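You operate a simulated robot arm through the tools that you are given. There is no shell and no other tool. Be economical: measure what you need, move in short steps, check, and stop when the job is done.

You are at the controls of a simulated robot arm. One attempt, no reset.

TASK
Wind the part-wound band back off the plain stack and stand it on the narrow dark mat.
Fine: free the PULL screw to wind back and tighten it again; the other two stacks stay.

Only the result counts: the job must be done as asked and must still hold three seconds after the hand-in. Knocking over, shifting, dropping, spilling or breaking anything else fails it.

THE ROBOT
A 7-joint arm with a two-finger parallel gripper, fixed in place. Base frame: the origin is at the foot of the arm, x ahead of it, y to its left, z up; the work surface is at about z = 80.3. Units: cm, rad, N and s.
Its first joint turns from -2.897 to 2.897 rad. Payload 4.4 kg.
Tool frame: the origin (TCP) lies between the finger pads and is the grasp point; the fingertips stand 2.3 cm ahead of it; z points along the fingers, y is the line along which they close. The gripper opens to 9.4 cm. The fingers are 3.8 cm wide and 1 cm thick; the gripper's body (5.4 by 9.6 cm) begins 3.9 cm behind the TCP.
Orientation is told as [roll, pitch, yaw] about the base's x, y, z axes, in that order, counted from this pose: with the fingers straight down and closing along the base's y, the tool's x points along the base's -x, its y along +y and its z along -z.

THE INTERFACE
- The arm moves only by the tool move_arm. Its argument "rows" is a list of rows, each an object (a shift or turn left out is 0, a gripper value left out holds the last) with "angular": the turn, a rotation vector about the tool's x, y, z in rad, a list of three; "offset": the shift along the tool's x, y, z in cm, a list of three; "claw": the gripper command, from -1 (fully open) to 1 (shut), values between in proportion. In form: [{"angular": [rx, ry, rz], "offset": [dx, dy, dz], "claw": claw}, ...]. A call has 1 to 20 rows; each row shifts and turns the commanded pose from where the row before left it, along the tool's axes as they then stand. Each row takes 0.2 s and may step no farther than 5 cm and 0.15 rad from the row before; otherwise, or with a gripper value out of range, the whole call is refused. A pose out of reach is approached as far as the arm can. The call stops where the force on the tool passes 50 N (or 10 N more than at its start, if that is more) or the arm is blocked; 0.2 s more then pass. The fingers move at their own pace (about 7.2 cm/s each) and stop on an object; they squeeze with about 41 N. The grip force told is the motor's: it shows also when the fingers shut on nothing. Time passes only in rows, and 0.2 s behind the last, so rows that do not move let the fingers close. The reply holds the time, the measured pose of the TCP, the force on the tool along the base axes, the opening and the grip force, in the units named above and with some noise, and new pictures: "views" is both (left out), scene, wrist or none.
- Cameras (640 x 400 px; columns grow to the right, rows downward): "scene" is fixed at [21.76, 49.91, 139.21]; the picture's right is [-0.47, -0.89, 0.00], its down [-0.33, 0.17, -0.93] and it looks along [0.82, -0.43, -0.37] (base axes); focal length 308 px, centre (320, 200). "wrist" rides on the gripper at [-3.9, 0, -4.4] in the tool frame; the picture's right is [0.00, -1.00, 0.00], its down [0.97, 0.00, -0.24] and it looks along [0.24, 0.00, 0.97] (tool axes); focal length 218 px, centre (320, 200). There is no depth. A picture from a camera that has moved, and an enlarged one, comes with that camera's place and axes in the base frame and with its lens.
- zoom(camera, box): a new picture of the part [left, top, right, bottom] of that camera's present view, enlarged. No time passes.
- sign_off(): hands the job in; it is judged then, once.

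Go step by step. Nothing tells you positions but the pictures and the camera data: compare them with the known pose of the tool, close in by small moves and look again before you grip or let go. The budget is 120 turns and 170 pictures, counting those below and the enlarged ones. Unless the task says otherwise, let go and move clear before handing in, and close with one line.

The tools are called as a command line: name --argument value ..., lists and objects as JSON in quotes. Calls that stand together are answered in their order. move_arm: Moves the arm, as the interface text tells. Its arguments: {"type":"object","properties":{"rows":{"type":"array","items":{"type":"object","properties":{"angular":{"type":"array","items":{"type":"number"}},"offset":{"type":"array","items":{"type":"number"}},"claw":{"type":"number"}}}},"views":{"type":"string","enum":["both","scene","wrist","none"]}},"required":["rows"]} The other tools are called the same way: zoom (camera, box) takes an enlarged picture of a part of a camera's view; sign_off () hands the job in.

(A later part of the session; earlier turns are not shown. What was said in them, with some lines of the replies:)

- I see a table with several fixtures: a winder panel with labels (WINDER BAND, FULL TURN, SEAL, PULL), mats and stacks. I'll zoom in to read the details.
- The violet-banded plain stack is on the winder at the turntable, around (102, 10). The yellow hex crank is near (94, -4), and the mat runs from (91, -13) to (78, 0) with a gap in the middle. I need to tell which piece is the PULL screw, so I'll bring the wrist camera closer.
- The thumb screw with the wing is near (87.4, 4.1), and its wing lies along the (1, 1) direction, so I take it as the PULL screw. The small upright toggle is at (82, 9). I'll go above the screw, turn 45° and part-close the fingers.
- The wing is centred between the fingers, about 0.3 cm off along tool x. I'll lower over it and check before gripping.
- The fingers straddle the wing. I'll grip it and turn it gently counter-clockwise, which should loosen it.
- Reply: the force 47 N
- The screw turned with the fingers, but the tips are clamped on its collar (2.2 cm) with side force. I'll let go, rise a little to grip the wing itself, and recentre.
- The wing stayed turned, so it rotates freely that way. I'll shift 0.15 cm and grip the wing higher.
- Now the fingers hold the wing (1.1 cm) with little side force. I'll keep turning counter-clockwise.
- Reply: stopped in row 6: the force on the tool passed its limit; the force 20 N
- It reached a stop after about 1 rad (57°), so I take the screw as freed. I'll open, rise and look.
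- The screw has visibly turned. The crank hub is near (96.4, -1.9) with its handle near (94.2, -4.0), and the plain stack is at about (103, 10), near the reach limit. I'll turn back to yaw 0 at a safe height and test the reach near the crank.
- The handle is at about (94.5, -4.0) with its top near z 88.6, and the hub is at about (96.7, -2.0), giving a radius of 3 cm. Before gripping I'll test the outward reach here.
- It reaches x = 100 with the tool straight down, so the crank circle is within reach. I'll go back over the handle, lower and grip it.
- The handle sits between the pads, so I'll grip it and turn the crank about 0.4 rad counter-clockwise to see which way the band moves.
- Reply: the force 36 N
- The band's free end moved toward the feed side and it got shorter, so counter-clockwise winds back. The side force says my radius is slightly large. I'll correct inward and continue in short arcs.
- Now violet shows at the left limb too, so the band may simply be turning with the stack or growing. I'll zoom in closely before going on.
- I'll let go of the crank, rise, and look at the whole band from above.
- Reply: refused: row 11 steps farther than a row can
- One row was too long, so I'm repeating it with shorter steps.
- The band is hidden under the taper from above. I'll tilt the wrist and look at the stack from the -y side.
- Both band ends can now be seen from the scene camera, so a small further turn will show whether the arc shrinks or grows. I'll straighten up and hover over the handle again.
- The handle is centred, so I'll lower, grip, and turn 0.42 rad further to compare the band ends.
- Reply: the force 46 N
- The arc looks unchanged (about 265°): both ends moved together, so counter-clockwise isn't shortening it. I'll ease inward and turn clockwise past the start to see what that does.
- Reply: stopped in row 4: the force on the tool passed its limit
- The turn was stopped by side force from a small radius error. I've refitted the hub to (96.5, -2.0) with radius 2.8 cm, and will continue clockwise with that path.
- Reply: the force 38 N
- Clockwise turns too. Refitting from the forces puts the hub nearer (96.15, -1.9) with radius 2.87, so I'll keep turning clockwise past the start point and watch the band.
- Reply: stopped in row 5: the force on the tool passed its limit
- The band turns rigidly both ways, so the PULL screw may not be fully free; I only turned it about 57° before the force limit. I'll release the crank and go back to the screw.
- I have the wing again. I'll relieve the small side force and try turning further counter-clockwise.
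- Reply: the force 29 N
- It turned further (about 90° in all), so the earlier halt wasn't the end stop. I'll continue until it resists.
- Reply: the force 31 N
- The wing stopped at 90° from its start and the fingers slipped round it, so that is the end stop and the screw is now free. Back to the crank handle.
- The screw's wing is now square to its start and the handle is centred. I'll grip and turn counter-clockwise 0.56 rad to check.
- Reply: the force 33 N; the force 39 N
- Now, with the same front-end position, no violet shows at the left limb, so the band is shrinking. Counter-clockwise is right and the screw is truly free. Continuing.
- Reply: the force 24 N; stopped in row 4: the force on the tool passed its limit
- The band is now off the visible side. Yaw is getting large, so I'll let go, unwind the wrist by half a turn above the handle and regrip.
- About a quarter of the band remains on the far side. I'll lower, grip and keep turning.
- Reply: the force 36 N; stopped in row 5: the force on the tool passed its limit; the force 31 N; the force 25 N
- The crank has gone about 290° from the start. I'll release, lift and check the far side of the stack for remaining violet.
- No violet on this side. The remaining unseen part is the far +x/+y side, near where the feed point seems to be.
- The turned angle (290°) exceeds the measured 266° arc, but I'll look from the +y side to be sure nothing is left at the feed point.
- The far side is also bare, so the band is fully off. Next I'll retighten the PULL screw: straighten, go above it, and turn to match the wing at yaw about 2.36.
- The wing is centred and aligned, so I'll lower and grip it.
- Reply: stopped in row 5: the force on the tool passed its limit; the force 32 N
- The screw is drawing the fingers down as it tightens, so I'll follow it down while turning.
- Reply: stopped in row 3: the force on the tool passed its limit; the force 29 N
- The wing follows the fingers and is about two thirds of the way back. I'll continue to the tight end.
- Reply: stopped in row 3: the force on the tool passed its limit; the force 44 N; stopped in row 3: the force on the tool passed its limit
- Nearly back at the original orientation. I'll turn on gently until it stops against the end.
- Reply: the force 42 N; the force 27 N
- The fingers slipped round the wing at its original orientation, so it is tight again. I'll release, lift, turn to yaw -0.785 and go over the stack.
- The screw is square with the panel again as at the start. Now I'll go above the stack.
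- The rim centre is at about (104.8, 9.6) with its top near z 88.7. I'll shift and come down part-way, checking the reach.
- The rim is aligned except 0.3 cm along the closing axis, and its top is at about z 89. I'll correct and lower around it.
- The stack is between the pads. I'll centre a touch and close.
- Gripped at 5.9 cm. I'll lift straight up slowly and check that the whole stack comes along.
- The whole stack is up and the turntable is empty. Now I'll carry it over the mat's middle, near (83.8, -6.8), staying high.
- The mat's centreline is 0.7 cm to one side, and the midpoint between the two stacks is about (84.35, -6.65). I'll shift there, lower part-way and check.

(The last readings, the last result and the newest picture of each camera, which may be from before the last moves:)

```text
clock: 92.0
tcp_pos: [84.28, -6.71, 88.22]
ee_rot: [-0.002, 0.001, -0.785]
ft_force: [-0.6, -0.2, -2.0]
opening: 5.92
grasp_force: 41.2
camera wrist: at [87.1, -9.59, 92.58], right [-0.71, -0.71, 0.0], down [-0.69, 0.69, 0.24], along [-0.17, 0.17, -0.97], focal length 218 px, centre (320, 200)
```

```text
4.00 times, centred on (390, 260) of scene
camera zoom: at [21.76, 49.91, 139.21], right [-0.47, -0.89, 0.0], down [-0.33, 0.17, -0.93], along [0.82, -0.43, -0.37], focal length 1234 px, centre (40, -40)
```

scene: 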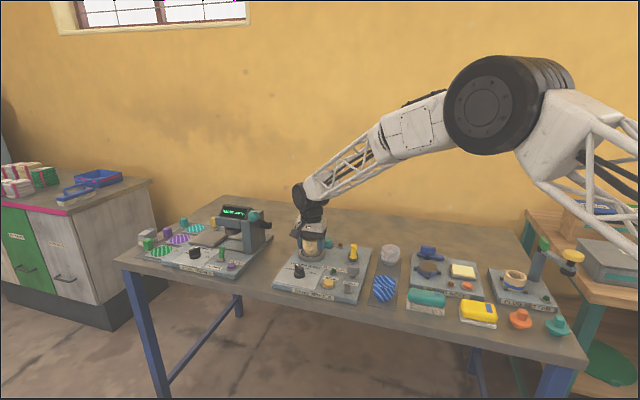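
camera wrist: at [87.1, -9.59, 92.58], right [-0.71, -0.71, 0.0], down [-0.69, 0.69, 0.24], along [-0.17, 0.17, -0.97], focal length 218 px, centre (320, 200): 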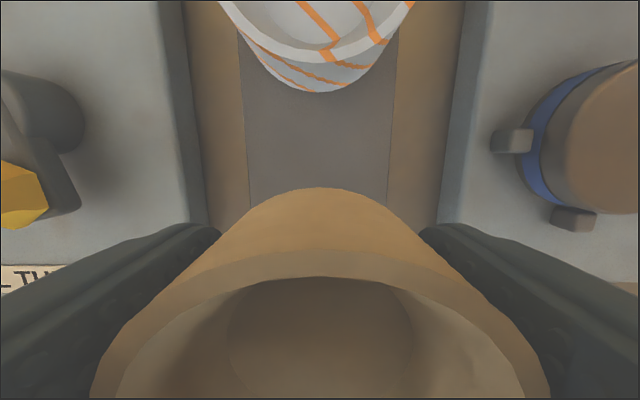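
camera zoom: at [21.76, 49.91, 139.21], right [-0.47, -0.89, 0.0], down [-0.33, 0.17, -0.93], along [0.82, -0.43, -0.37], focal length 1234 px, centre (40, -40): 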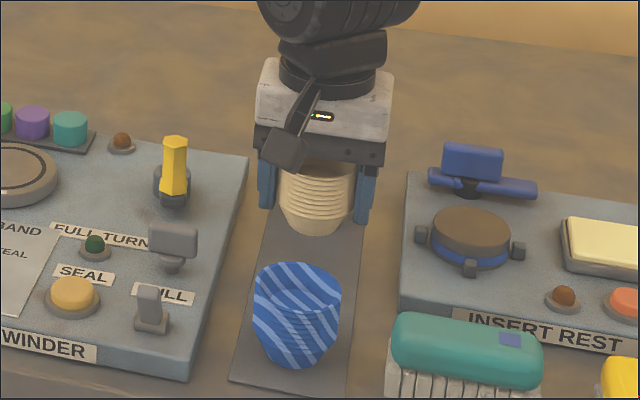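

It's centred on the mat with clearance to both neighbours. I'll lower slowly until contact.

move_arm --rows '[{"offset": [0, 0, 1]}, {"offset": [0, 0, 1]}, {"offset": [0, 0, 0.6]}, {"offset": [0, 0, 0.4]}, {"offset": [0, 0, 0.2]}, {"offset": [0, 0, 0]}]' --views "none"

zoom --camera "scene" --box '[345, 210, 435, 310]'

```text
clock: 93.4
tcp_pos: [84.49, -6.64, 85.07]
ee_rot: [-0.002, 0.0, -0.785]
ft_force: [0.5, 0.3, -1.0]
opening: 5.91
grasp_force: 41.1
```

```text
4.00 times, centred on (390, 260) of scene
camera zoom: at [21.76, 49.91, 139.21], right [-0.47, -0.89, 0.0], down [-0.33, 0.17, -0.93], along [0.82, -0.43, -0.37], focal length 1234 px, centre (40, -40)
```

zoom: 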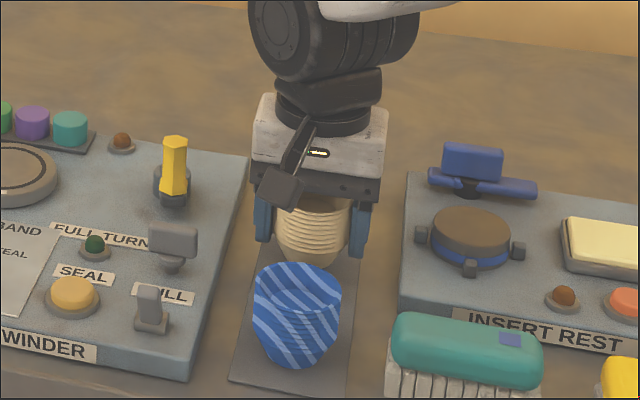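

move_arm --rows '[{"offset": [0, 0, 0.15]}, {"offset": [0, 0, 0.15]}, {"offset": [0, 0, 0.15]}, {"offset": [0, 0, 0]}]' --views "none"

```text
clock: 94.4
tcp_pos: [84.5, -6.58, 84.51]
ee_rot: [-0.001, 0.0, -0.785]
ft_force: [0.1, -0.6, -1.0]
opening: 5.92
grasp_force: 41.0
```

move_arm --rows '[{"offset": [0, 0, 0.12]}, {"offset": [0, 0, 0.12]}, {"offset": [0, 0, 0.12]}, {"offset": [0, 0, 0]}]' --views "wrist"

```text
clock: 95.4
tcp_pos: [84.37, -6.66, 84.41]
ee_rot: [-0.001, 0.0, -0.786]
ft_force: [-0.8, -0.9, -0.9]
opening: 5.88
grasp_force: 41.1
camera wrist: at [87.1, -9.56, 88.74], right [-0.71, -0.71, 0.0], down [-0.69, 0.69, 0.24], along [-0.17, 0.17, -0.97], focal length 218 px, centre (320, 200)
```

wrist: 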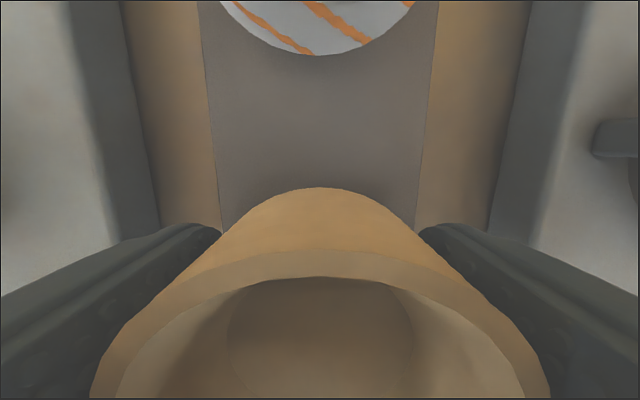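

move_arm --rows '[{"offset": [0, 0, 0.12]}, {"offset": [0, 0, 0.12]}, {"offset": [0, 0, 0.12]}, {"offset": [0, 0, 0]}]' --views "none"

zoom --camera "scene" --box '[360, 240, 420, 290]'

```text
clock: 96.4
tcp_pos: [84.4, -6.71, 83.89]
ee_rot: [-0.002, 0.001, -0.786]
ft_force: [-0.3, 0.9, -1.1]
opening: 5.9
grasp_force: 40.9
```

```text
8.00 times, centred on (390, 265) of scene
camera zoom: at [21.76, 49.91, 139.21], right [-0.47, -0.89, 0.0], down [-0.33, 0.17, -0.93], along [0.82, -0.43, -0.37], focal length 2468 px, centre (-240, -320)
```

zoom: 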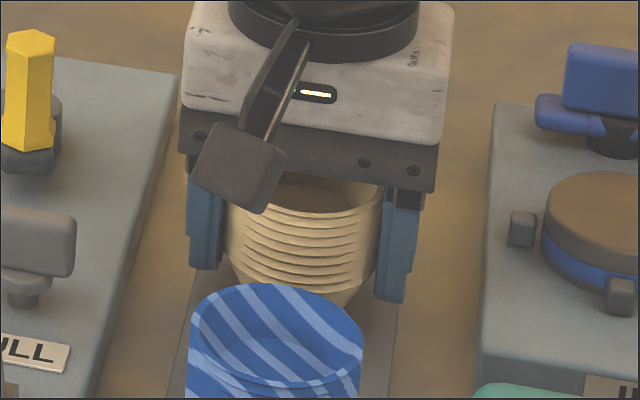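

move_arm --rows '[{"offset": [0, 0, 0.12]}, {"offset": [0, 0, 0.12]}, {"offset": [0, 0, 0.12]}, {"offset": [0, 0, 0]}]' --views "none"

```text
clock: 97.4
tcp_pos: [84.38, -6.61, 83.59]
ee_rot: [-0.003, 0.001, -0.783]
ft_force: [0.5, -0.6, -1.0]
opening: 5.89
grasp_force: 41.3
```

move_arm --rows '[{"offset": [0, 0, 0.1]}, {"offset": [0, 0, 0.1]}, {"offset": [0, 0, 0.1]}, {"offset": [0, 0, 0]}]' --views "none"

```text
clock: 98.4
tcp_pos: [84.53, -6.71, 83.39]
ee_rot: [0.0, -0.002, -0.786]
ft_force: [-8.1, 0.7, 30.8]
opening: 5.92
grasp_force: 40.8
```

Contact with the mat: 31 N upward. I'll ease off slightly and open just enough to let go.

move_arm --rows '[{"offset": [0, 0, -0.12]}, {"offset": [0, 0, 0]}, {"claw": -0.35}, {"claw": -0.45}, {"claw": -0.5}, {"offset": [0, 0, 0]}]' --views "wrist"

zoom --camera "scene" --box '[360, 240, 420, 290]'

```text
clock: 99.8
tcp_pos: [84.48, -6.66, 83.37]
ee_rot: [-0.002, 0.001, -0.784]
ft_force: [0.9, -0.3, -0.4]
opening: 7.07
grasp_force: 0.1
camera wrist: at [87.2, -9.52, 87.79], right [-0.71, -0.71, 0.0], down [-0.69, 0.69, 0.24], along [-0.17, 0.17, -0.97], focal length 218 px, centre (320, 200)
```

wrist: 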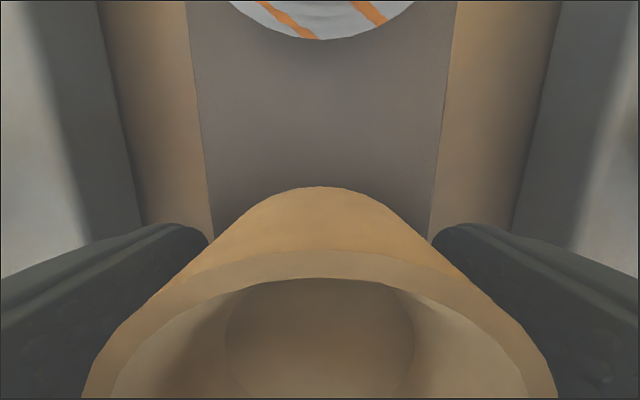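

```text
8.00 times, centred on (390, 265) of scene
camera zoom: at [21.76, 49.91, 139.21], right [-0.47, -0.89, 0.0], down [-0.33, 0.17, -0.93], along [0.82, -0.43, -0.37], focal length 2468 px, centre (-240, -320)
```

zoom: 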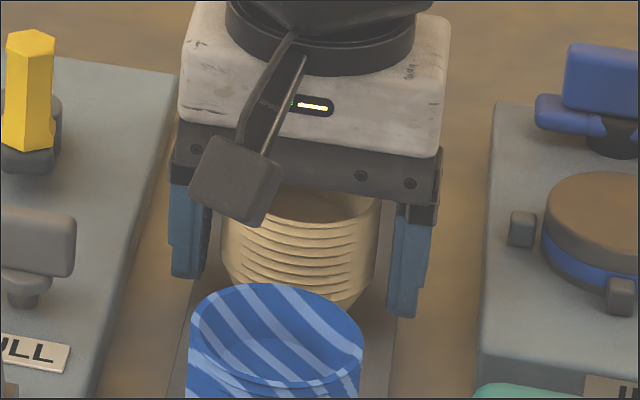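

The fingers are clear on both sides and the stack stands on the mat. I'll lift straight up and check everything.

move_arm --rows '[{"offset": [0, 0, -1.5]}, {"offset": [0, 0, -2.5]}, {"offset": [0, 0, -4]}, {"offset": [0, 0, -4]}, {"offset": [0, 0, -4]}, {"offset": [0, 0, -4]}, {"offset": [0, 0, 0]}]' --views "wrist"

zoom --camera "scene" --box '[290, 210, 450, 310]'

```text
clock: 101.4
tcp_pos: [84.51, -6.85, 103.35]
ee_rot: [-0.003, 0.0, -0.784]
ft_force: [-0.6, 0.0, 0.1]
opening: 7.03
grasp_force: 0.0
camera wrist: at [87.15, -9.61, 107.75], right [-0.71, -0.71, 0.0], down [-0.69, 0.69, 0.24], along [-0.17, 0.17, -0.97], focal length 218 px, centre (320, 200)
```

wrist: 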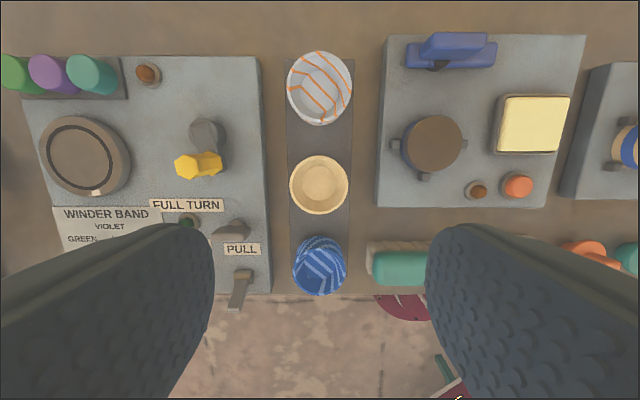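

```text
4.00 times, centred on (370, 260) of scene
camera zoom: at [21.76, 49.91, 139.21], right [-0.47, -0.89, 0.0], down [-0.33, 0.17, -0.93], along [0.82, -0.43, -0.37], focal length 1234 px, centre (120, -40)
```

zoom: 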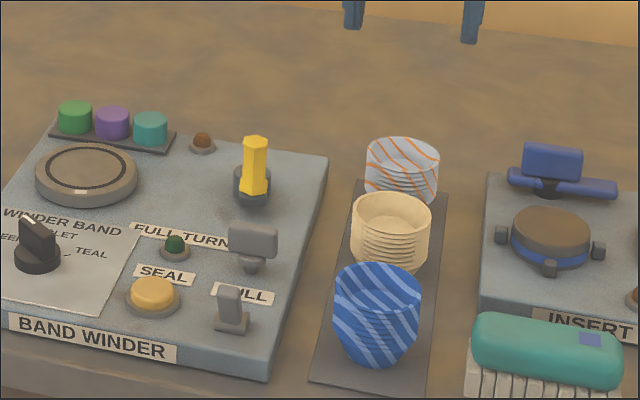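

The plain stack stands bare and upright on the mat between the other two, the PULL screw is tight again, and everything else is in place. I'll hand in.

sign_off

```text
The job is handed in.
```

The violet band is wound back off the plain stack, the PULL screw is tight again, and the stack stands on the narrow dark mat between the other two stacks, which were not moved.
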